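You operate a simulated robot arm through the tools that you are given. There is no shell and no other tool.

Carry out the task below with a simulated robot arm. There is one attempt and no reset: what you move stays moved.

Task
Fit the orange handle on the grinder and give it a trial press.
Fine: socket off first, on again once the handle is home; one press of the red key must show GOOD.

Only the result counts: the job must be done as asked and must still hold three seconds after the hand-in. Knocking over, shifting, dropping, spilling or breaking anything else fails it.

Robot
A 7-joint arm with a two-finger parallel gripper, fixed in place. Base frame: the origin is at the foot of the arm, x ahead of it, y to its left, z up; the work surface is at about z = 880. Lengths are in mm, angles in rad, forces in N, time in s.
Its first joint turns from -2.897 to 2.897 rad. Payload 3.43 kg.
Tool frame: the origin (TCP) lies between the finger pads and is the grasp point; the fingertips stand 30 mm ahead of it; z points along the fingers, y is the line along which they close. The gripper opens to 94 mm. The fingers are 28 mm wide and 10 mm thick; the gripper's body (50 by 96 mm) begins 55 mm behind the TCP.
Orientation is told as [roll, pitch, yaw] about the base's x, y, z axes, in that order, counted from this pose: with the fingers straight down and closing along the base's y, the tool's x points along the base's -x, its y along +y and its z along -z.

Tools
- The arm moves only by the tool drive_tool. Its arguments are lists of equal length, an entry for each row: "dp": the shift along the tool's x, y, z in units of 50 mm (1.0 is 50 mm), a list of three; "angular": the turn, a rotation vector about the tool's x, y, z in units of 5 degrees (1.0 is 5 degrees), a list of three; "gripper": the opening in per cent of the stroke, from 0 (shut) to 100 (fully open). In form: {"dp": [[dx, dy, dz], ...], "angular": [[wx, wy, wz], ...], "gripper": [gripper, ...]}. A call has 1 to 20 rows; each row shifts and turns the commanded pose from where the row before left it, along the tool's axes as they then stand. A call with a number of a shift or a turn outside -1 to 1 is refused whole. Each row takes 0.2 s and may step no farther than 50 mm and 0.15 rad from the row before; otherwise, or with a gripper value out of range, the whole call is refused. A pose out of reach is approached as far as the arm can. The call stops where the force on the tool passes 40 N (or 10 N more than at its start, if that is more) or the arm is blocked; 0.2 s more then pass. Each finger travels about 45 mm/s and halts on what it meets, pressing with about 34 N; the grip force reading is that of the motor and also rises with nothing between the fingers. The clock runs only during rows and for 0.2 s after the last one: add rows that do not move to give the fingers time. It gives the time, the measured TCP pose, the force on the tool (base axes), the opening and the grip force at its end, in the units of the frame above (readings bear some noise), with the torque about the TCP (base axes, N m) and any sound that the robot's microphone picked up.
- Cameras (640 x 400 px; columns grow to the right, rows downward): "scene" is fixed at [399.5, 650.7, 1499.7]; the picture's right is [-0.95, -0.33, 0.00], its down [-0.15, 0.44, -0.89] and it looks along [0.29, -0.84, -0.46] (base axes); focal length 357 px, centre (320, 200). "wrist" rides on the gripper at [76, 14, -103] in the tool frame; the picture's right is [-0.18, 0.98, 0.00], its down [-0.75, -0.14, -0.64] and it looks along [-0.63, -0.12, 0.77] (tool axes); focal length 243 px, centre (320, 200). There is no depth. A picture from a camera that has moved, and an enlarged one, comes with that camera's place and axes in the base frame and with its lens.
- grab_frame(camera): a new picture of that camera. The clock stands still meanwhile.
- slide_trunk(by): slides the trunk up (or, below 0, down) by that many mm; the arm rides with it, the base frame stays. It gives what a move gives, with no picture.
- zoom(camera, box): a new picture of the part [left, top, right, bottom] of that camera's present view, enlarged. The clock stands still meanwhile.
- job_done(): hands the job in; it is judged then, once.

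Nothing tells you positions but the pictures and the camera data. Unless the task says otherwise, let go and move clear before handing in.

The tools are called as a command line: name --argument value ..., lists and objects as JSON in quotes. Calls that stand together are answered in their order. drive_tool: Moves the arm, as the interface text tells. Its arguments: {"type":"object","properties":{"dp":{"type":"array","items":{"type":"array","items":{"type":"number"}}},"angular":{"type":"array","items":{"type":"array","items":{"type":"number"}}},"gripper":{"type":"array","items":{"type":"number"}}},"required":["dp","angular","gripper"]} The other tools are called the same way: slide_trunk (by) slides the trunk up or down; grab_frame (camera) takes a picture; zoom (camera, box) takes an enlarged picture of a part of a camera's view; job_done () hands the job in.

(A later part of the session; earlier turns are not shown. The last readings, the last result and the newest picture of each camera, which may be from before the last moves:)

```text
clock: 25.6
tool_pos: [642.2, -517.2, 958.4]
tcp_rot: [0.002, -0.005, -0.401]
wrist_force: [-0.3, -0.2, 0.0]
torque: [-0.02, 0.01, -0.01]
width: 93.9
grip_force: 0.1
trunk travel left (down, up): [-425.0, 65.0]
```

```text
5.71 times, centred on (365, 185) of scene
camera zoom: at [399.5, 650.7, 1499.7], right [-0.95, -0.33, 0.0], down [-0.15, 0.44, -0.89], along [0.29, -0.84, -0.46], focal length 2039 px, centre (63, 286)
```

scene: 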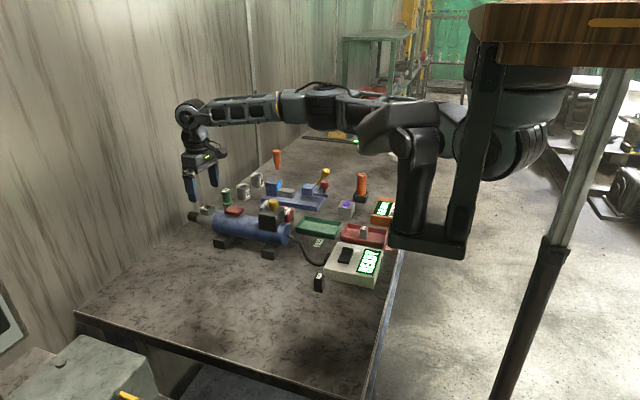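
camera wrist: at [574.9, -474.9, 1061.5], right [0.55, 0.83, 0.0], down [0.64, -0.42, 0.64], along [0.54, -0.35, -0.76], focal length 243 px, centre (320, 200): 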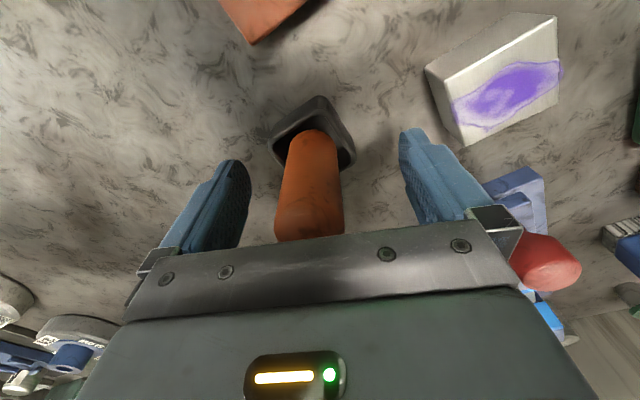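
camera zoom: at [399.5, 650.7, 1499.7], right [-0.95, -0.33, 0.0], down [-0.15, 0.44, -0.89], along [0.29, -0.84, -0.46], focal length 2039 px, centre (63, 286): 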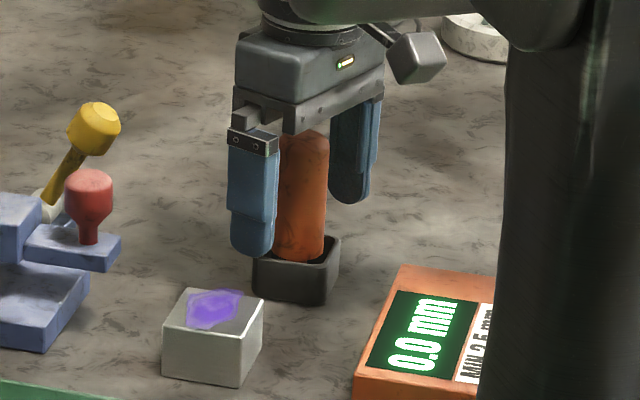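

The actual position sits a few mm from the commanded one: the handle axis is about 4–5 mm to the tool's -y side. I'll nudge the tool over to centre on it before closing.

drive_tool --dp '[[-0.02, -0.09, 0], [0, 0, 0], [0, 0, 0]]' --angular '[[0, 0, 0], [0, 0, 0], [0, 0, 0]]' --gripper '[100, 100, 100]'

zoom --camera "wrist" --box '[180, 80, 460, 250]'

```text
clock: 26.4
tool_pos: [640.7, -522.3, 959.2]
tcp_rot: [0.003, -0.003, -0.4]
wrist_force: [0.1, -0.8, 0.3]
torque: [0.03, 0.01, 0.0]
width: 94.1
grip_force: 0.0
trunk travel left (down, up): [-425.0, 65.0]
```

```text
2.29 times, centred on (320, 165) of wrist
camera zoom: at [574.0, -480.1, 1062.7], right [0.55, 0.83, 0.0], down [0.64, -0.42, 0.64], along [0.54, -0.35, -0.76], focal length 555 px, centre (320, 280)
```

zoom: 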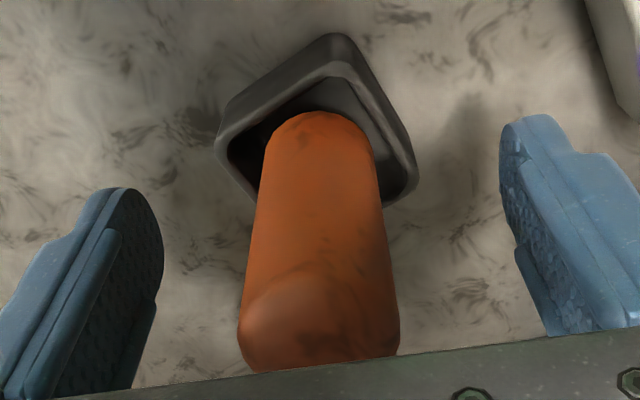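

The handle is now centred between the pads. I'm closing the gripper on it.

drive_tool --dp '[[0, 0, 0], [0, 0, 0], [0, 0, 0], [0, 0, 0], [0, 0, 0], [0, 0, 0]]' --angular '[[0, 0, 0], [0, 0, 0], [0, 0, 0], [0, 0, 0], [0, 0, 0], [0, 0, 0]]' --gripper '[0, 0, 0, 0, 0, 0]'

zoom --camera "wrist" --box '[180, 80, 460, 250]'

```text
clock: 27.8
tool_pos: [640.1, -522.0, 958.4]
tcp_rot: [0.002, -0.003, -0.4]
wrist_force: [0.3, 0.0, 1.0]
torque: [-0.04, -0.01, -0.01]
width: 35.1
grip_force: 33.9
trunk travel left (down, up): [-425.0, 65.0]
```

```text
2.29 times, centred on (320, 165) of wrist
camera zoom: at [574.0, -480.2, 1062.7], right [0.55, 0.83, 0.0], down [0.64, -0.42, 0.64], along [0.54, -0.35, -0.76], focal length 555 px, centre (320, 280)
```

zoom: 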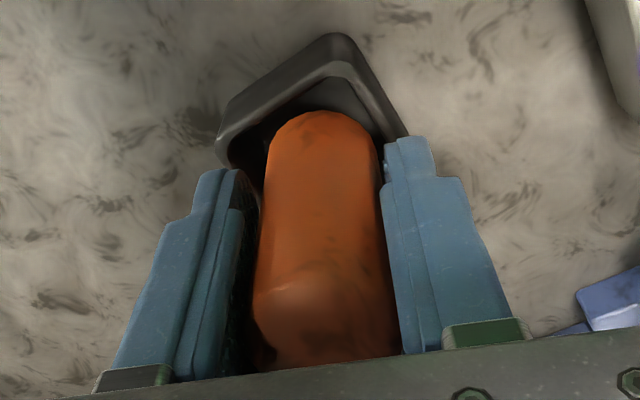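

The gripper holds the handle at 35 mm width with 34 N. I'll lift gently and check that only the handle comes up.

drive_tool --dp '[[0, 0, -0.2], [0, 0, -0.3], [0, 0, -0.4], [0, 0, -0.6], [0, 0, -0.6], [0, 0, 0]]' --angular '[[0, 0, 0], [0, 0, 0], [0, 0, 0], [0, 0, 0], [0, 0, 0], [0, 0, 0]]' --gripper '[0, 0, 0, 0, 0, 0]'

zoom --camera "scene" --box '[330, 120, 410, 210]'

zoom --camera "wrist" --box '[180, 40, 460, 250]'

```text
clock: 29.1
tool_pos: [637.2, -524.0, 1066.5]
tcp_rot: [0.002, -0.004, -0.399]
wrist_force: [0.4, 0.2, -1.1]
torque: [0.01, 0.01, -0.02]
width: 34.6
grip_force: 34.3
trunk travel left (down, up): [-425.0, 65.0]
```

```text
4.44 times, centred on (370, 165) of scene
camera zoom: at [399.5, 650.7, 1499.7], right [-0.95, -0.33, 0.0], down [-0.15, 0.44, -0.89], along [0.29, -0.84, -0.46], focal length 1586 px, centre (98, 356)
```

zoom: 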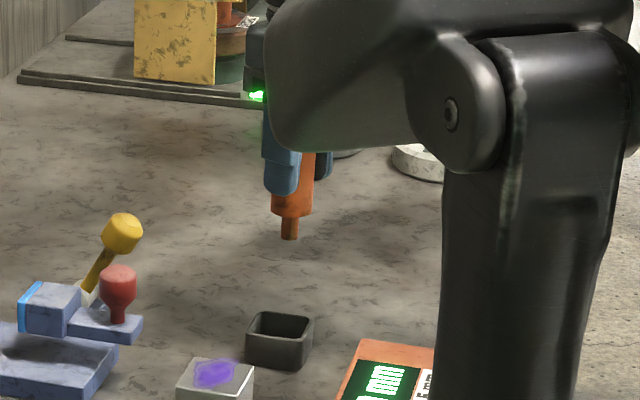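

```text
1.90 times, centred on (320, 145) of wrist
camera zoom: at [570.3, -481.8, 1168.8], right [0.55, 0.83, 0.0], down [0.64, -0.42, 0.64], along [0.54, -0.35, -0.77], focal length 462 px, centre (320, 305)
```

zoom: 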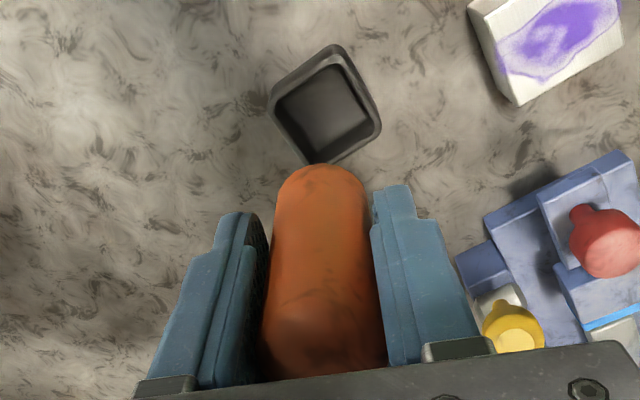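

The handle came out cleanly and its short stem is now visible. I'll zoom in to see the stem's cross-section.

zoom --camera "scene" --box '[355, 145, 379, 175]'

zoom --camera "scene" --box '[240, 130, 310, 190]'

```text
13.33 times, centred on (367, 160) of scene
camera zoom: at [399.5, 650.7, 1499.7], right [-0.95, -0.33, 0.0], down [-0.15, 0.44, -0.89], along [0.29, -0.84, -0.46], focal length 4758 px, centre (-307, 733)
```

zoom: 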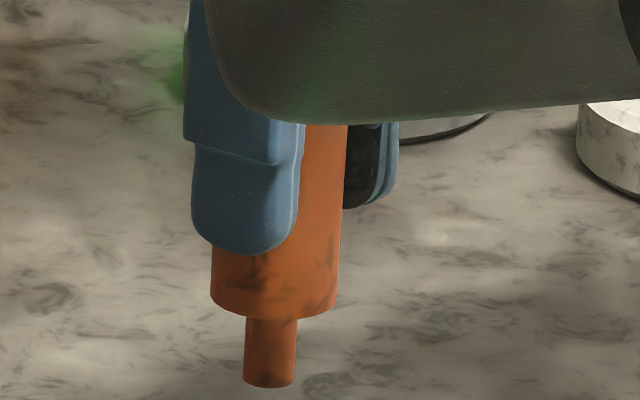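

```text
6.67 times, centred on (275, 160) of scene
camera zoom: at [399.5, 650.7, 1499.7], right [-0.95, -0.33, 0.0], down [-0.15, 0.44, -0.89], along [0.29, -0.84, -0.46], focal length 2379 px, centre (620, 467)
```

zoom: 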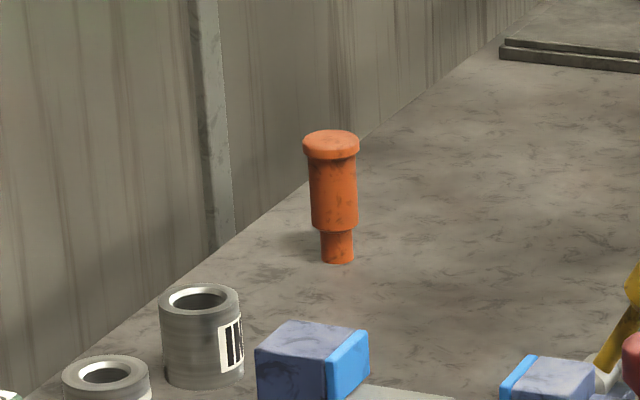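

The stem is a round peg about 14 mm across and 23 mm long, which suits the 17–18 mm socket. The other orange piece, out near (1075, -708), is beyond reach and has a thicker pin, so it isn't the one. I'll raise this handle and carry it over to the collar.

drive_tool --dp '[[0, 0, -0.9], [0, 0, -0.9], [-0.341, 0.858, 0], [-0.341, 0.858, 0], [-0.341, 0.858, 0], [-0.341, 0.858, 0], [-0.341, 0.858, 0], [-0.341, 0.858, 0], [-0.341, 0.858, 0], [-0.341, 0.858, 0], [-0.341, 0.858, 0], [-0.341, 0.858, 0], [-0.341, 0.858, 0], [-0.341, 0.858, 0], [0, 0, 0], [0, 0, 0]]' --angular '[[0, 0, 0], [0, 0, 0], [0, 0, 0], [0, 0, 0], [0, 0, 0], [0, 0, 0], [0, 0, 0], [0, 0, 0], [0, 0, 0], [0, 0, 0], [0, 0, 0], [0, 0, 0], [0, 0, 0], [0, 0, 0], [0, 0, 0], [0, 0, 0]]' --gripper '[0, 0, 0, 0, 0, 0, 0, 0, 0, 0, 0, 0, 0, 0, 0, 0]'

grab_frame --camera "wrist"

zoom --camera "scene" --box '[170, 120, 270, 240]'

```text
clock: 32.5
tool_pos: [1030.5, -129.9, 1158.7]
tcp_rot: [0.001, -0.004, -0.398]
wrist_force: [-0.9, -0.8, -1.1]
torque: [-0.01, 0.02, 0.02]
width: 34.8
grip_force: 34.6
trunk travel left (down, up): [-425.0, 65.0]
```

```text
taken
camera wrist: at [963.6, -87.8, 1261.6], right [0.55, 0.83, 0.0], down [0.64, -0.42, 0.64], along [0.54, -0.35, -0.77], focal length 243 px, centre (320, 200)
```

wrist: 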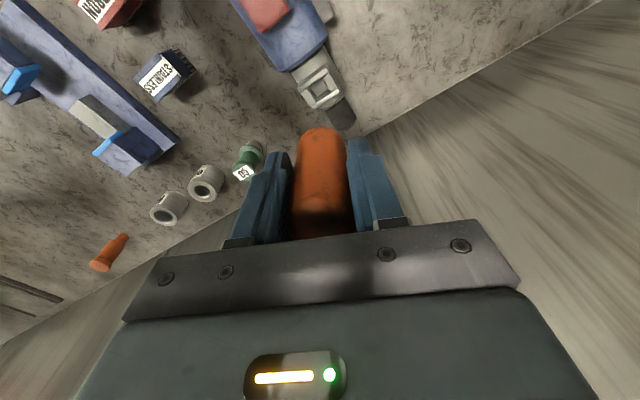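

```text
3.33 times, centred on (220, 180) of scene
camera zoom: at [399.5, 650.7, 1499.7], right [-0.95, -0.33, 0.0], down [-0.15, 0.44, -0.89], along [0.29, -0.84, -0.46], focal length 1189 px, centre (653, 267)
```

zoom: 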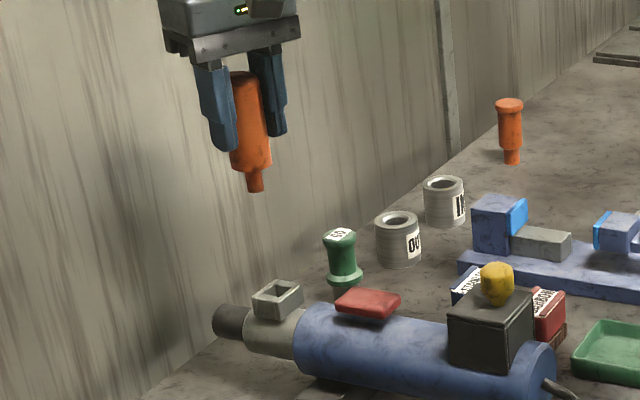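

The handle hangs above the nose, and the wrist camera can still see the collar beside it. I'll zoom on both views to measure the remaining offset.

zoom --camera "wrist" --box '[280, 40, 360, 150]'

zoom --camera "scene" --box '[190, 150, 250, 225]'

```text
3.64 times, centred on (320, 95) of wrist
camera zoom: at [963.6, -87.8, 1261.6], right [0.55, 0.83, 0.0], down [0.64, -0.42, 0.64], along [0.54, -0.35, -0.77], focal length 882 px, centre (320, 582)
```

zoom: 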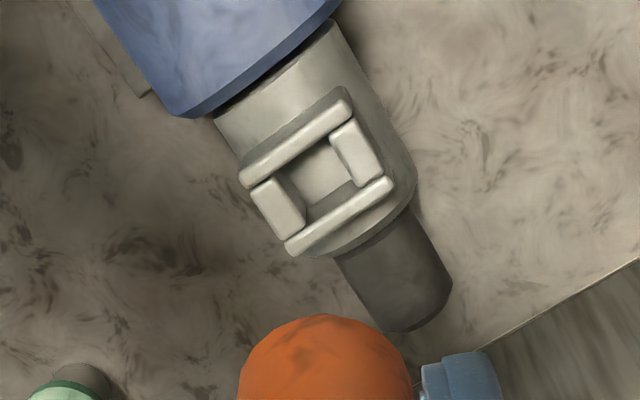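

```text
5.33 times, centred on (220, 188) of scene
camera zoom: at [399.5, 650.7, 1499.7], right [-0.95, -0.33, 0.0], down [-0.15, 0.44, -0.89], along [0.29, -0.84, -0.46], focal length 1903 px, centre (853, 267)
```

zoom: 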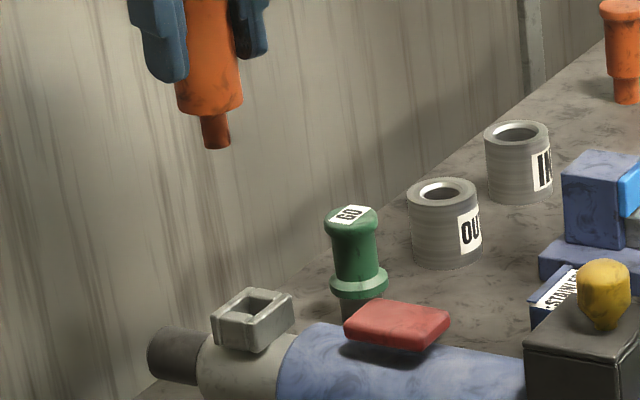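

The collar centre comes out at (1026.1, -129.2) and the tool is at (1028.5, -130.3); the stem also seems to sit 2–3 mm forward of the grip point. I'll shift partway and lower until the stem is about 20 mm above the collar, then measure the two side by side.

drive_tool --dp '[[0.076, -0.02, 0], [0, 0, 0.5], [0, 0, 0.5], [0, 0, 0.57], [0, 0, 0], [0, 0, 0]]' --angular '[[0, 0, 0], [0, 0, 0], [0, 0, 0], [0, 0, 0], [0, 0, 0], [0, 0, 0]]' --gripper '[0, 0, 0, 0, 0, 0]'

zoom --camera "scene" --box '[195, 165, 235, 220]'

zoom --camera "wrist" --box '[270, 50, 370, 170]'

```text
clock: 34.0
tool_pos: [1024.5, -130.8, 1076.3]
tcp_rot: [0.001, -0.005, -0.399]
wrist_force: [-0.1, 0.2, -2.4]
torque: [0.01, 0.04, 0.0]
width: 34.8
grip_force: 34.6
trunk travel left (down, up): [-425.0, 65.0]
```

```text
7.27 times, centred on (215, 192) of scene
camera zoom: at [399.5, 650.7, 1499.7], right [-0.95, -0.33, 0.0], down [-0.15, 0.44, -0.89], along [0.29, -0.84, -0.46], focal length 2595 px, centre (1084, 254)
```

zoom: 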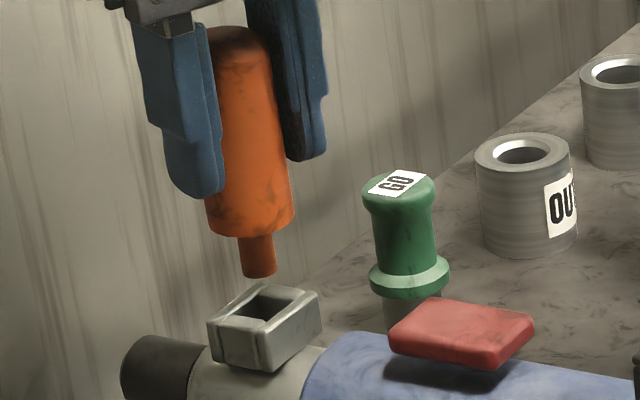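

```text
3.33 times, centred on (320, 110) of wrist
camera zoom: at [957.8, -88.3, 1179.9], right [0.55, 0.83, 0.0], down [0.64, -0.42, 0.64], along [0.54, -0.35, -0.76], focal length 809 px, centre (320, 500)
```

zoom: 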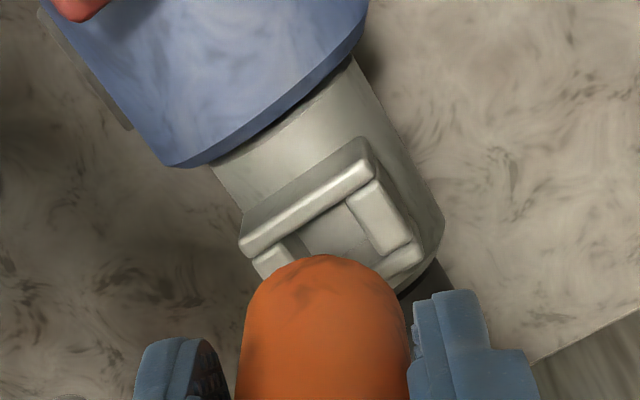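

The stem and collar line up well along x; both views agree the handle needs about 2.8 mm more in +y. I'll shift, lower a little and measure again.

drive_tool --dp '[[0.022, 0.052, 0], [0, 0, 0.16], [0, 0, 0], [0, 0, 0]]' --angular '[[0, 0, 0], [0, 0, 0], [0, 0, 0], [0, 0, 0]]' --gripper '[0, 0, 0, 0]'

zoom --camera "scene" --box '[203, 185, 235, 215]'

zoom --camera "wrist" --box '[270, 50, 370, 170]'

```text
clock: 35.0
tool_pos: [1025.0, -127.3, 1069.6]
tcp_rot: [0.0, -0.003, -0.4]
wrist_force: [0.9, -0.4, -1.5]
torque: [0.04, 0.02, -0.01]
width: 35.0
grip_force: 34.0
trunk travel left (down, up): [-425.0, 65.0]
```

```text
13.33 times, centred on (219, 200) of scene
camera zoom: at [399.5, 650.7, 1499.7], right [-0.95, -0.33, 0.0], down [-0.15, 0.44, -0.89], along [0.29, -0.84, -0.46], focal length 4758 px, centre (1667, 200)
```

zoom: 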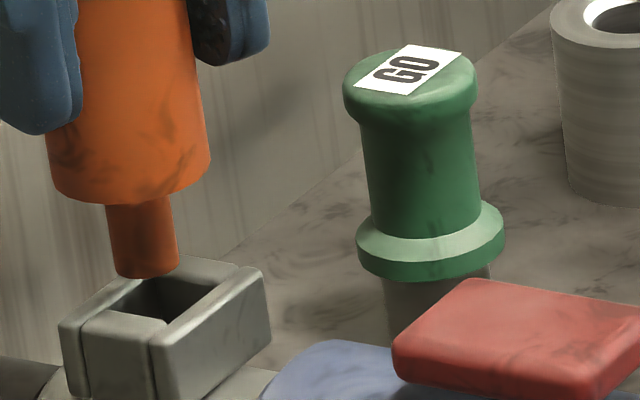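

```text
3.33 times, centred on (320, 110) of wrist
camera zoom: at [958.8, -84.5, 1172.8], right [0.55, 0.83, 0.0], down [0.64, -0.42, 0.64], along [0.54, -0.35, -0.76], focal length 809 px, centre (320, 500)
```

zoom: 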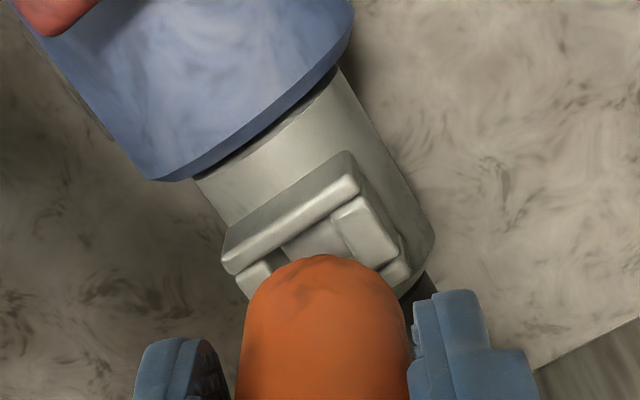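

A closer comparison shows the stem about 2 mm too far in +x and nearly right in y. I'll make that small correction and check once more before going down.

drive_tool --dp '[[0.034, -0.023, 0], [0, 0, 0], [0, 0, 0]]' --angular '[[0, 0, 0], [0, 0, 0], [0, 0, 0]]' --gripper '[0, 0, 0]'

zoom --camera "scene" --box '[201, 190, 225, 214]'

zoom --camera "wrist" --box '[280, 70, 360, 150]'

```text
clock: 35.8
tool_pos: [1024.2, -126.1, 1068.3]
tcp_rot: [0.004, -0.004, -0.399]
wrist_force: [-0.4, -0.7, -1.5]
torque: [0.05, 0.01, 0.01]
width: 34.8
grip_force: 34.2
trunk travel left (down, up): [-425.0, 65.0]
```

```text
16.00 times, centred on (213, 202) of scene
camera zoom: at [399.5, 650.7, 1499.7], right [-0.95, -0.33, 0.0], down [-0.15, 0.44, -0.89], along [0.29, -0.84, -0.46], focal length 5709 px, centre (2032, 168)
```

zoom: 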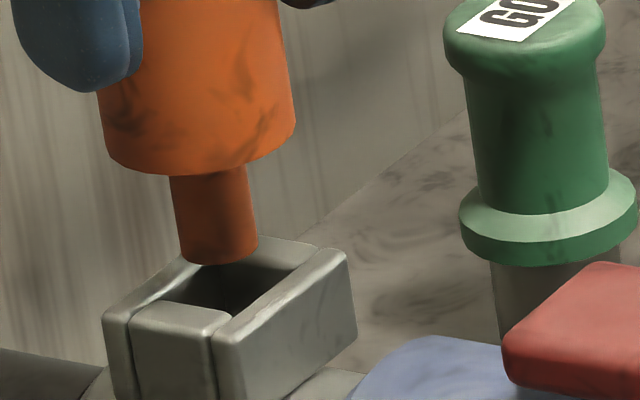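

```text
5.00 times, centred on (320, 110) of wrist
camera zoom: at [956.8, -84.9, 1172.5], right [0.55, 0.83, 0.0], down [0.64, -0.42, 0.64], along [0.54, -0.35, -0.76], focal length 1213 px, centre (320, 650)
```

zoom: 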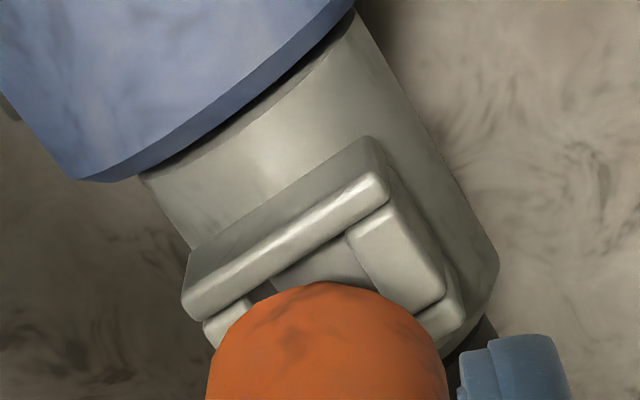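

Both views now put the stem within about half a millimetre of the socket centre. I'll lower gently and watch the force.

drive_tool --dp '[[0, 0.008, 0.05], [0, 0, 0.06], [0, 0, 0.06], [0, 0, 0.06], [0, 0, 0.06], [0, 0, 0]]' --angular '[[0, 0, 0], [0, 0, 0], [0, 0, 0], [0, 0, 0], [0, 0, 0], [0, 0, 0]]' --gripper '[0, 0, 0, 0, 0, 0]'

zoom --camera "scene" --box '[197, 185, 229, 217]'

```text
clock: 37.1
tool_pos: [1024.7, -126.1, 1054.1]
tcp_rot: [0.001, -0.003, -0.4]
wrist_force: [-0.4, -2.5, -0.6]
torque: [-0.11, 0.02, 0.0]
width: 34.8
grip_force: 34.1
trunk travel left (down, up): [-425.0, 65.0]
```

```text
12.50 times, centred on (213, 201) of scene
camera zoom: at [399.5, 650.7, 1499.7], right [-0.95, -0.33, 0.0], down [-0.15, 0.44, -0.89], along [0.29, -0.84, -0.46], focal length 4460 px, centre (1658, 188)
```

zoom: 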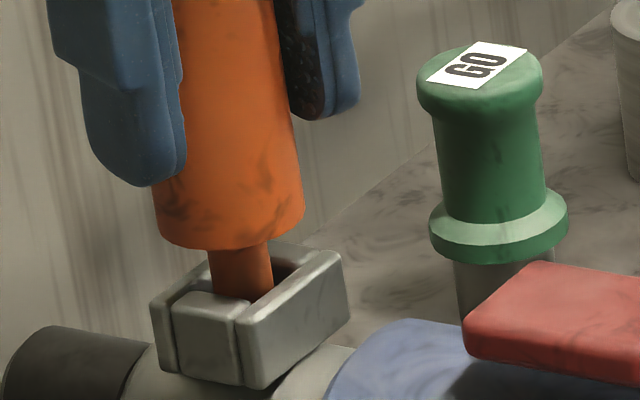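

The stem has entered the socket and leans lightly on the +y wall, with about 2.5 N sideways. I'll ease it 1 mm toward -y and keep lowering.

drive_tool --dp '[[-0.009, -0.022, 0], [0, 0, 0.05], [0, 0, 0.05], [0, 0, 0.05], [0, 0, 0.05], [0, 0, 0]]' --angular '[[0, 0, 0], [0, 0, 0], [0, 0, 0], [0, 0, 0], [0, 0, 0], [0, 0, 0]]' --gripper '[0, 0, 0, 0, 0, 0]'

zoom --camera "scene" --box '[197, 185, 229, 217]'

```text
clock: 38.5
tool_pos: [1024.4, -128.0, 1044.6]
tcp_rot: [0.001, -0.003, -0.399]
wrist_force: [0.1, 0.2, -0.9]
torque: [0.02, 0.0, 0.02]
width: 34.8
grip_force: 34.1
trunk travel left (down, up): [-425.0, 65.0]
```

```text
12.50 times, centred on (213, 201) of scene
camera zoom: at [399.5, 650.7, 1499.7], right [-0.95, -0.33, 0.0], down [-0.15, 0.44, -0.89], along [0.29, -0.84, -0.46], focal length 4460 px, centre (1658, 188)
```

zoom: 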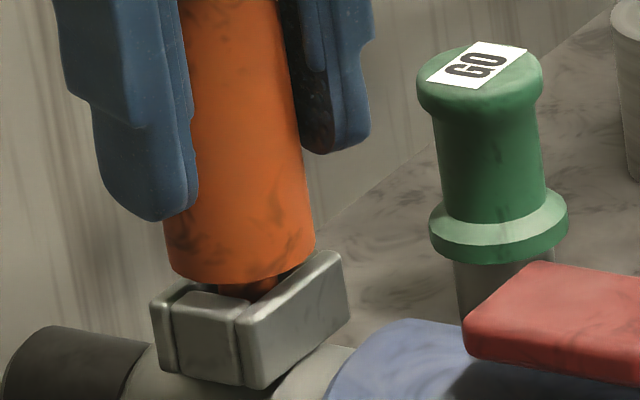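

Side forces are gone and the body is a few millimetres above the rim. I'm lowering it the rest of the way.

drive_tool --dp '[[0, 0, 0.04], [0, 0, 0.04], [0, 0, 0.04], [0, 0, 0.04], [0, 0, 0]]' --angular '[[0, 0, 0], [0, 0, 0], [0, 0, 0], [0, 0, 0], [0, 0, 0]]' --gripper '[0, 0, 0, 0, 0]'

zoom --camera "scene" --box '[197, 185, 229, 217]'

```text
clock: 39.8
tool_pos: [1023.2, -127.3, 1039.1]
tcp_rot: [0.004, -0.009, -0.4]
wrist_force: [1.5, 0.5, 21.3]
torque: [0.01, -0.16, -0.01]
width: 34.8
grip_force: 34.0
trunk travel left (down, up): [-425.0, 65.0]
```

```text
12.50 times, centred on (213, 201) of scene
camera zoom: at [399.5, 650.7, 1499.7], right [-0.95, -0.33, 0.0], down [-0.15, 0.44, -0.89], along [0.29, -0.84, -0.46], focal length 4460 px, centre (1658, 188)
```

zoom: 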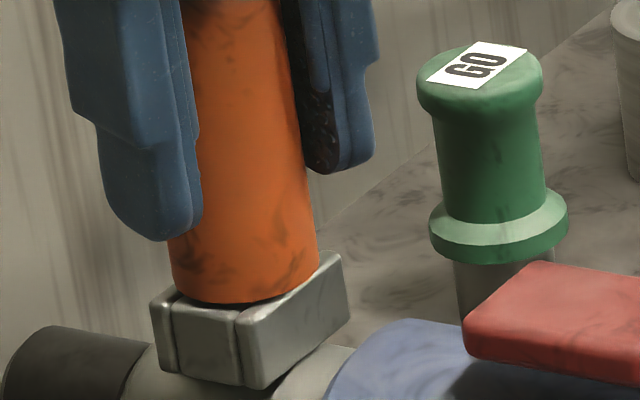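

The handle has come to rest with 21 N downward, body on the rim. I'll look from both cameras to check it is fully seated.

zoom --camera "wrist" --box '[260, 70, 380, 180]'

zoom --camera "scene" --box '[203, 200, 223, 216]'

zoom --camera "scene" --box '[310, 200, 420, 290]'

```text
3.64 times, centred on (320, 125) of wrist
camera zoom: at [956.5, -85.7, 1142.4], right [0.55, 0.83, 0.0], down [0.64, -0.42, 0.65], along [0.54, -0.35, -0.76], focal length 882 px, centre (320, 473)
```

zoom: 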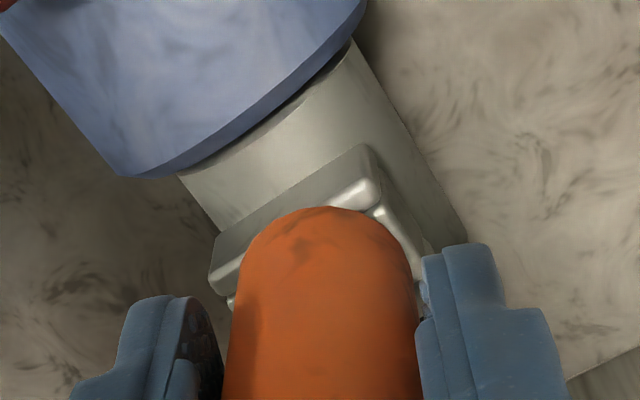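

```text
16.00 times, centred on (213, 208) of scene
camera zoom: at [399.5, 650.7, 1499.7], right [-0.95, -0.33, 0.0], down [-0.15, 0.44, -0.89], along [0.29, -0.84, -0.46], focal length 5709 px, centre (2032, 72)
```

zoom: 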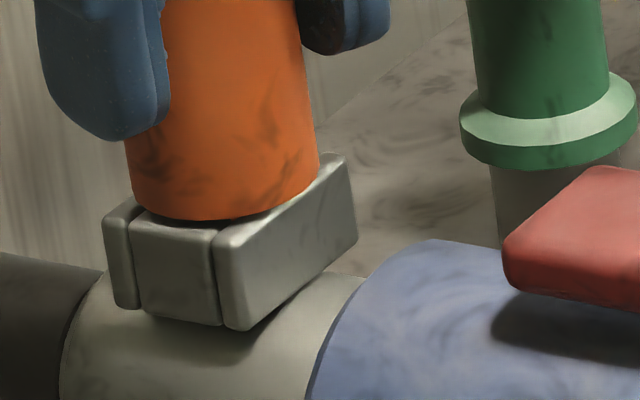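

```text
4.44 times, centred on (365, 245) of scene
camera zoom: at [399.5, 650.7, 1499.7], right [-0.95, -0.33, 0.0], down [-0.15, 0.44, -0.89], along [0.29, -0.84, -0.46], focal length 1586 px, centre (120, 0)
```

zoom: 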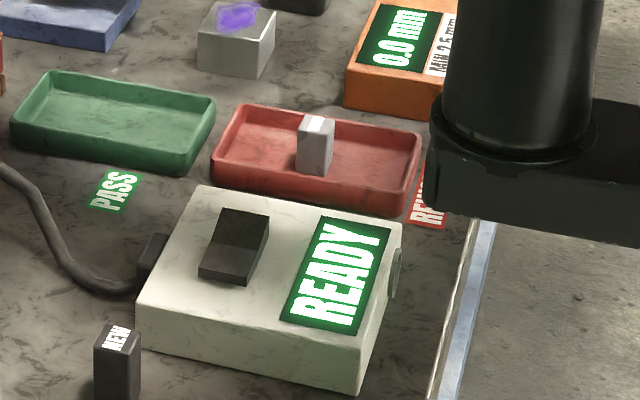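

The body is down on the collar rim and the collar hasn't shifted. I'll ease off the downward load, open the fingers and rise straight up.

drive_tool --dp '[[0, 0, -0.03], [0, 0, 0], [0, 0, 0], [0, 0, 0], [0, 0, 0], [0, 0, 0]]' --angular '[[0, 0, 0], [0, 0, 0], [0, 0, 0], [0, 0, 0], [0, 0, 0], [0, 0, 0]]' --gripper '[0, 0, 80, 80, 80, 80]'

zoom --camera "scene" --box '[190, 170, 235, 217]'

```text
clock: 41.1
tool_pos: [1023.7, -127.0, 1039.5]
tcp_rot: [0.002, -0.004, -0.399]
wrist_force: [-0.8, -0.1, 0.5]
torque: [-0.01, 0.0, -0.03]
width: 75.2
grip_force: 0.1
trunk travel left (down, up): [-425.0, 65.0]
```

```text
8.51 times, centred on (212, 194) of scene
camera zoom: at [399.5, 650.7, 1499.7], right [-0.95, -0.33, 0.0], down [-0.15, 0.44, -0.89], along [0.29, -0.84, -0.46], focal length 3037 px, centre (1235, 255)
```

zoom: 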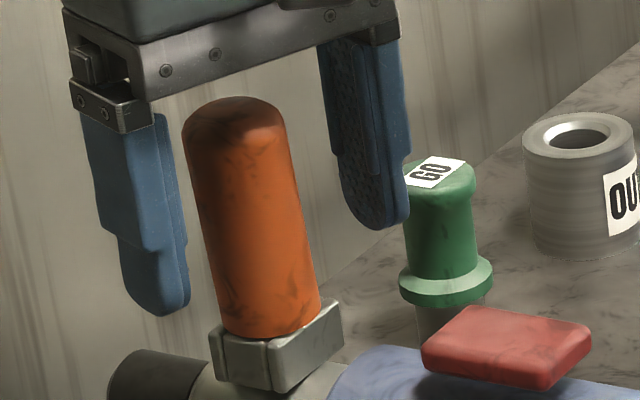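

The handle stands in the collar on its own. I'm rising clear of it.

drive_tool --dp '[[0, 0, -0.4], [0, 0, -0.7], [0, 0, -0.7], [0, 0, -0.7], [0, 0, 0]]' --angular '[[0, 0, 0], [0, 0, 0], [0, 0, 0], [0, 0, 0], [0, 0, 0]]' --gripper '[80, 80, 80, 80, 80]'

grab_frame --camera "wrist"

zoom --camera "scene" --box '[180, 150, 300, 260]'

```text
clock: 42.4
tool_pos: [1025.0, -127.9, 1163.0]
tcp_rot: [0.002, -0.005, -0.4]
wrist_force: [0.8, -0.8, 0.2]
torque: [0.01, 0.02, -0.01]
width: 75.2
grip_force: 0.1
trunk travel left (down, up): [-425.0, 65.0]
```

```text
taken
camera wrist: at [957.9, -85.6, 1266.1], right [0.55, 0.83, 0.0], down [0.64, -0.42, 0.64], along [0.54, -0.35, -0.77], focal length 243 px, centre (320, 200)
```

wrist: 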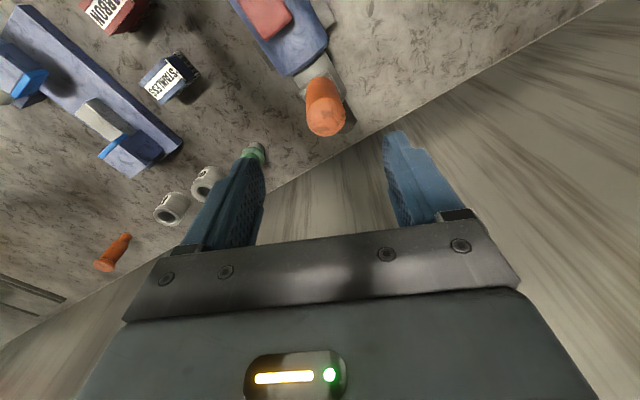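

```text
3.64 times, centred on (240, 205) of scene
camera zoom: at [399.5, 650.7, 1499.7], right [-0.95, -0.33, 0.0], down [-0.15, 0.44, -0.89], along [0.29, -0.84, -0.46], focal length 1298 px, centre (611, 182)
```

zoom: 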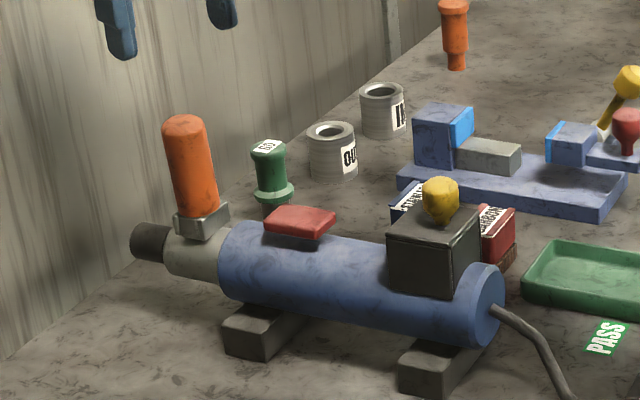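

The handle is fitted and the gripper is clear. Now I'll turn the tool straight, close the fingers and go back to the socket rocker to press its -y end, which is now raised.

drive_tool --dp '[[0, 0, 0], [0, 0, 0], [0, 0, 0], [0, 0, 0], [0, 0, 0], [0.96, 0, 0], [0.96, 0, 0], [0.96, 0, 0], [0.96, 0, 0], [0.96, 0, 0], [0.96, 0, 0], [0.96, 0, 0], [0.96, 0, 0], [0.96, 0, 0], [0, 0, 0], [0, 0, 0]]' --angular '[[0, 0, -0.917], [0, 0, -0.917], [0, 0, -0.917], [0, 0, -0.917], [0, 0, -0.917], [0, 0, 0], [0, 0, 0], [0, 0, 0], [0, 0, 0], [0, 0, 0], [0, 0, 0], [0, 0, 0], [0, 0, 0], [0, 0, 0], [0, 0, 0], [0, 0, 0]]' --gripper '[80, 80, 80, 80, 80, 0, 0, 0, 0, 0, 0, 0, 0, 0, 0, 0]'

grab_frame --camera "wrist"

```text
clock: 45.8
tool_pos: [592.2, -129.7, 1163.8]
tcp_rot: [0.002, -0.004, 0.0]
wrist_force: [-0.4, -0.1, 0.4]
torque: [-0.03, 0.01, -0.01]
width: 0.0
grip_force: 32.9
trunk travel left (down, up): [-425.0, 65.0]
```

```text
taken
camera wrist: at [512.8, -116.4, 1266.6], right [0.18, 0.98, 0.0], down [0.75, -0.14, 0.64], along [0.63, -0.12, -0.76], focal length 243 px, centre (320, 200)
```

wrist: 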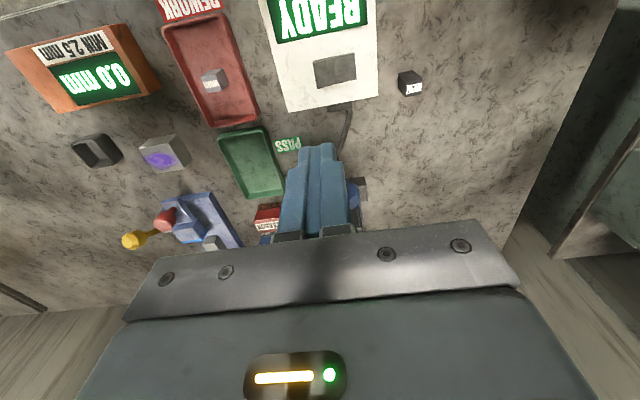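

The closed fingers hang at about (589, -130), over the raised -y half of the rocker. I'll descend and press it gently.

drive_tool --dp '[[0, 0, 0.87], [0, 0, 0.87], [0, 0, 0.87], [0, 0, 0.87], [0, 0, 0], [0, 0, 0]]' --angular '[[0, 0, 0], [0, 0, 0], [0, 0, 0], [0, 0, 0], [0, 0, 0], [0, 0, 0]]' --gripper '[0, 0, 0, 0, 0, 0]'

zoom --camera "scene" --box '[310, 200, 420, 290]'

grab_frame --camera "wrist"

```text
clock: 47.1
tool_pos: [594.7, -127.1, 990.1]
tcp_rot: [-0.001, -0.003, 0.001]
wrist_force: [0.2, 0.1, 0.1]
torque: [0.03, 0.0, -0.01]
width: 0.0
grip_force: 33.3
trunk travel left (down, up): [-425.0, 65.0]
```

```text
4.44 times, centred on (365, 245) of scene
camera zoom: at [399.5, 650.7, 1499.7], right [-0.95, -0.33, 0.0], down [-0.15, 0.44, -0.89], along [0.29, -0.84, -0.46], focal length 1586 px, centre (120, 0)
```

zoom: 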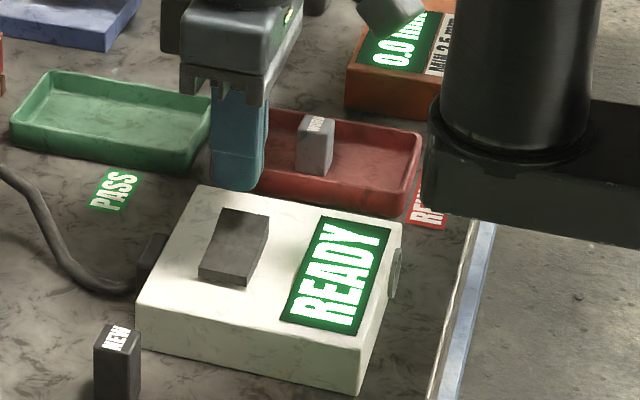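

```text
taken
camera wrist: at [515.6, -113.3, 1093.5], right [0.18, 0.98, 0.0], down [0.75, -0.14, 0.64], along [0.63, -0.12, -0.76], focal length 243 px, centre (320, 200)
```

wrist: 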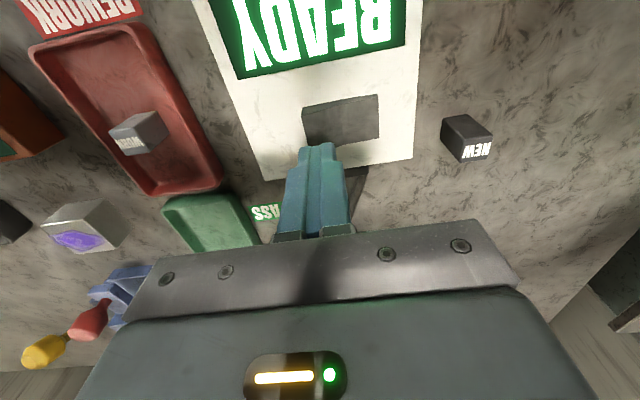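

The tool is about 4 mm off in both x and y, so I'll correct that and press down in small steps.

drive_tool --dp '[[0.08, -0.08, 0], [0, 0, 0], [0, 0, 0.25], [0, 0, 0.2], [0, 0, 0.06], [0, 0, 0.06], [0, 0, 0.05], [0, 0, 0.05], [0, 0, 0]]' --angular '[[0, 0, 0], [0, 0, 0], [0, 0, 0], [0, 0, 0], [0, 0, 0], [0, 0, 0], [0, 0, 0], [0, 0, 0], [0, 0, 0]]' --gripper '[0, 0, 0, 0, 0, 0, 0, 0, 0]'

zoom --camera "scene" --box '[310, 200, 420, 290]'

```text
clock: 49.1
tool_pos: [588.1, -132.9, 956.9]
tcp_rot: [-0.001, -0.006, 0.001]
wrist_force: [-8.6, -4.1, 29.8]
torque: [0.17, 0.4, 0.1]
width: 0.0
grip_force: 32.7
trunk travel left (down, up): [-425.0, 65.0]
stopped in row 9: the force on the tool passed its limit at 43 N (the readings are from after the stop); the commanded pose is now the measured one
```

```text
4.44 times, centred on (365, 245) of scene
camera zoom: at [399.5, 650.7, 1499.7], right [-0.95, -0.33, 0.0], down [-0.15, 0.44, -0.89], along [0.29, -0.84, -0.46], focal length 1586 px, centre (120, 0)
```

zoom: 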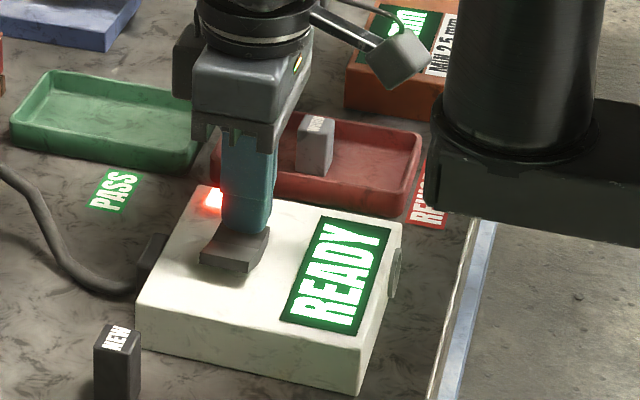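

The lamp is lit again and the +y end is up, so the socket is back on. I'll lift clear and check.

drive_tool --dp '[[0, 0, -0.4], [0, 0, -0.9], [0, 0, -0.95], [0, 0, -0.95], [0, 0, -0.95], [0, 0, 0]]' --angular '[[0, 0, 0], [0, 0, 0], [0, 0, 0], [0, 0, 0], [0, 0, 0], [0, 0, 0]]' --gripper '[0, 0, 0, 0, 0, 0]'

zoom --camera "scene" --box '[310, 200, 420, 290]'

zoom --camera "scene" --box '[180, 150, 300, 260]'

```text
clock: 50.5
tool_pos: [587.1, -111.7, 1150.7]
tcp_rot: [0.092, 0.003, 0.018]
wrist_force: [0.8, -0.2, -0.3]
torque: [0.01, 0.03, -0.01]
width: 0.0
grip_force: 33.1
trunk travel left (down, up): [-425.0, 65.0]
```

```text
4.44 times, centred on (365, 245) of scene
camera zoom: at [399.5, 650.7, 1499.7], right [-0.95, -0.33, 0.0], down [-0.15, 0.44, -0.89], along [0.29, -0.84, -0.46], focal length 1586 px, centre (120, 0)
```

zoom: 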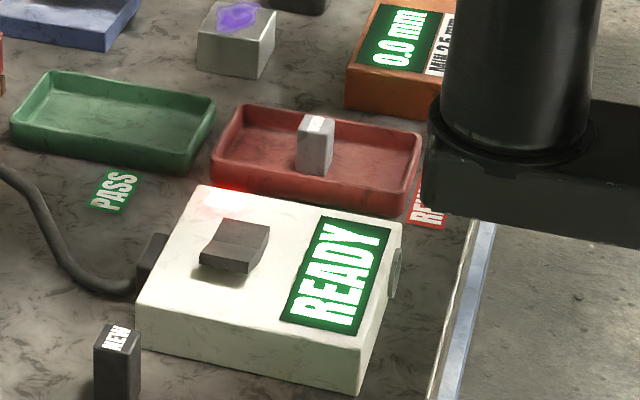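

```text
3.64 times, centred on (240, 205) of scene
camera zoom: at [399.5, 650.7, 1499.7], right [-0.95, -0.33, 0.0], down [-0.15, 0.44, -0.89], along [0.29, -0.84, -0.46], focal length 1298 px, centre (611, 182)
```

zoom: 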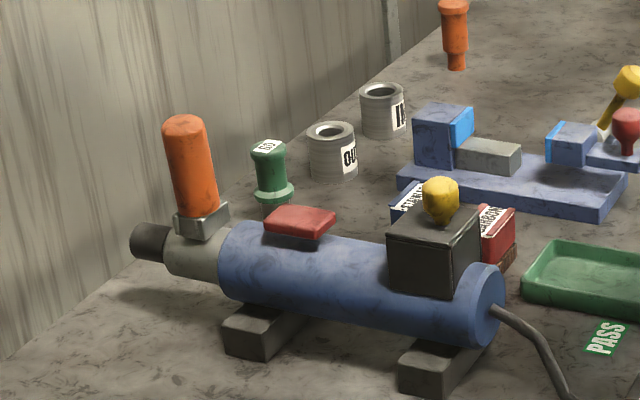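

The socket is on, with the lamp lit and READY still showing. But the tool reads a 0.09 rad roll and a 20 mm sideways shift after the lift, so I'll wait a moment and re-read the pose.

drive_tool --dp '[[0, 0, 0], [0, 0, 0], [0, 0, 0]]' --angular '[[0, 0, 0], [0, 0, 0], [0, 0, 0]]' --gripper '[0, 0, 0]'

grab_frame --camera "scene"

```text
clock: 51.3
tool_pos: [587.0, -112.2, 1151.5]
tcp_rot: [0.094, -0.004, 0.013]
wrist_force: [-0.1, -0.6, -0.6]
torque: [0.0, 0.0, -0.02]
width: 0.0
grip_force: 32.9
trunk travel left (down, up): [-425.0, 65.0]
```

```text
taken
```

scene: 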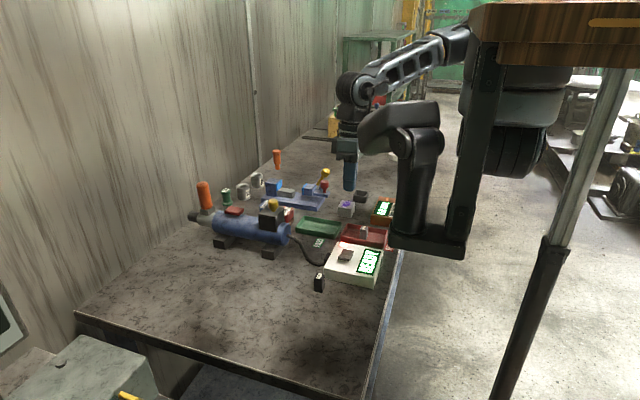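

The arm is slightly off its command here, probably a joint limit close to the base. Moving forward at height should free it; I'll stop short of the handle.

drive_tool --dp '[[-0.8, 0, 0], [-0.8, 0, 0], [-0.8, 0, 0], [-0.8, 0, 0], [-0.8, 0, 0], [0, 0, 0], [0, 0, 0]]' --angular '[[0, 0, 0], [0, 0, 0], [0, 0, 0], [0, 0, 0], [0, 0, 0], [0, 0, 0], [0, 0, 0]]' --gripper '[0, 0, 0, 0, 0, 0, 0]'

grab_frame --camera "wrist"

```text
clock: 52.9
tool_pos: [791.7, -133.7, 1164.0]
tcp_rot: [-0.002, -0.006, 0.002]
wrist_force: [0.0, -0.6, -0.2]
torque: [-0.05, 0.0, 0.05]
width: 0.3
grip_force: 33.2
trunk travel left (down, up): [-425.0, 65.0]
```

```text
taken
camera wrist: at [712.4, -119.7, 1267.6], right [0.18, 0.98, 0.0], down [0.75, -0.14, 0.65], along [0.64, -0.12, -0.76], focal length 243 px, centre (320, 200)
```

wrist: 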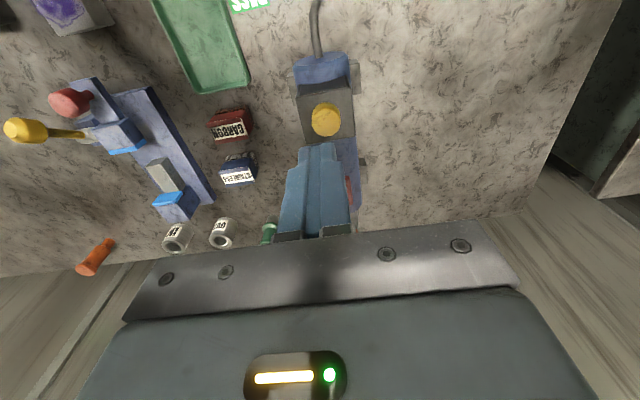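

The arm has recovered: tool upright at (792, -134, 1164). The red key is centred near (932, -131) with its top at about z 993, so I'll move above it.

drive_tool --dp '[[-0.94, 0.02, 0], [-0.94, 0.02, 0], [-0.94, 0.02, 0], [0, 0, 0], [0, 0, 0.9], [0, 0, 0.9], [0, 0, 0], [0, 0, 0]]' --angular '[[0, 0, 0], [0, 0, 0], [0, 0, 0], [0, 0, 0], [0, 0, 0], [0, 0, 0], [0, 0, 0], [0, 0, 0]]' --gripper '[0, 0, 0, 0, 0, 0, 0, 0]'

grab_frame --camera "wrist"

zoom --camera "scene" --box '[180, 150, 300, 260]'

```text
clock: 54.7
tool_pos: [925.5, -128.8, 1078.4]
tcp_rot: [0.002, -0.006, 0.001]
wrist_force: [0.1, 0.4, 0.4]
torque: [-0.05, 0.02, 0.01]
width: 0.1
grip_force: 33.2
trunk travel left (down, up): [-425.0, 65.0]
```

```text
taken
camera wrist: at [846.6, -113.9, 1180.8], right [0.18, 0.98, 0.0], down [0.75, -0.14, 0.65], along [0.64, -0.12, -0.76], focal length 243 px, centre (320, 200)
```

wrist: 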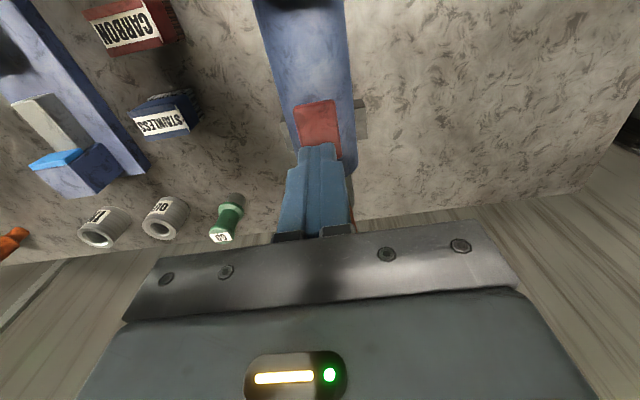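

```text
3.64 times, centred on (240, 205) of scene
camera zoom: at [399.5, 650.7, 1499.7], right [-0.95, -0.33, 0.0], down [-0.15, 0.44, -0.89], along [0.29, -0.84, -0.46], focal length 1298 px, centre (611, 182)
```

zoom: 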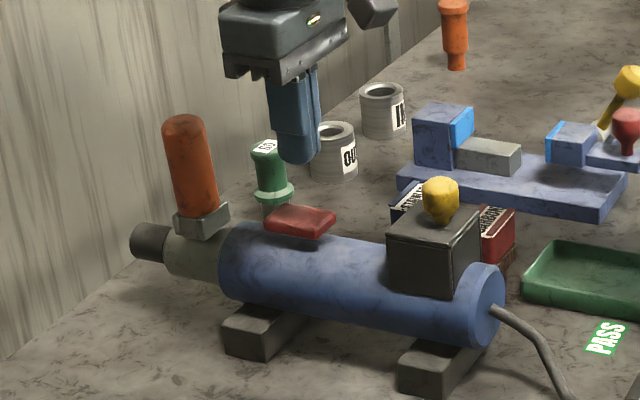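

The key spans x 906–958 and y -145 to -114; the tool is about 8 mm short in x. I'll line up over its centre and stop just above it.

drive_tool --dp '[[-0.17, -0.04, 0], [0, 0, 0], [0, 0, 0.4], [0, 0, 0.4], [0, 0, 0], [0, 0, 0]]' --angular '[[0, 0, 0], [0, 0, 0], [0, 0, 0], [0, 0, 0], [0, 0, 0], [0, 0, 0]]' --gripper '[0, 0, 0, 0, 0, 0]'

zoom --camera "scene" --box '[195, 170, 265, 240]'

zoom --camera "wrist" --box '[240, 60, 400, 220]'

```text
clock: 56.1
tool_pos: [936.9, -132.2, 1037.3]
tcp_rot: [0.0, -0.007, 0.002]
wrist_force: [0.5, -0.9, 1.0]
torque: [0.01, -0.02, -0.02]
width: 0.1
grip_force: 33.0
trunk travel left (down, up): [-425.0, 65.0]
```

```text
5.71 times, centred on (230, 205) of scene
camera zoom: at [399.5, 650.7, 1499.7], right [-0.95, -0.33, 0.0], down [-0.15, 0.44, -0.89], along [0.29, -0.84, -0.46], focal length 2039 px, centre (834, 171)
```

zoom: 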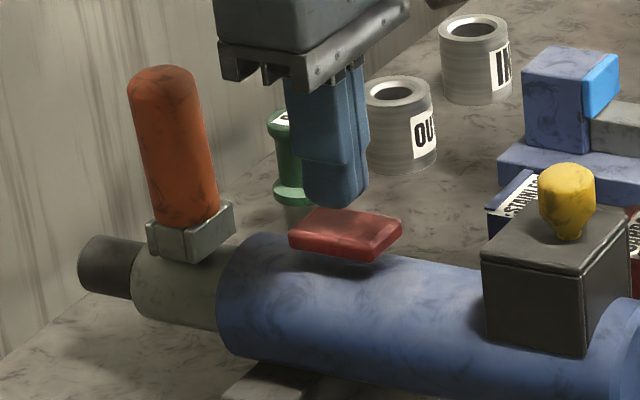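

```text
2.50 times, centred on (320, 140) of wrist
camera zoom: at [859.0, -118.0, 1140.6], right [0.18, 0.98, 0.0], down [0.75, -0.14, 0.65], along [0.64, -0.12, -0.76], focal length 606 px, centre (320, 350)
```

zoom: 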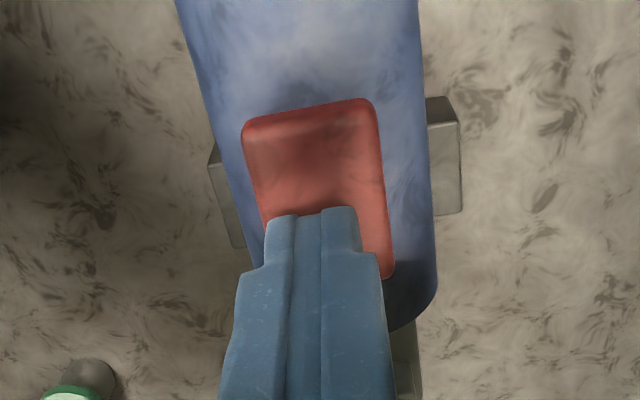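

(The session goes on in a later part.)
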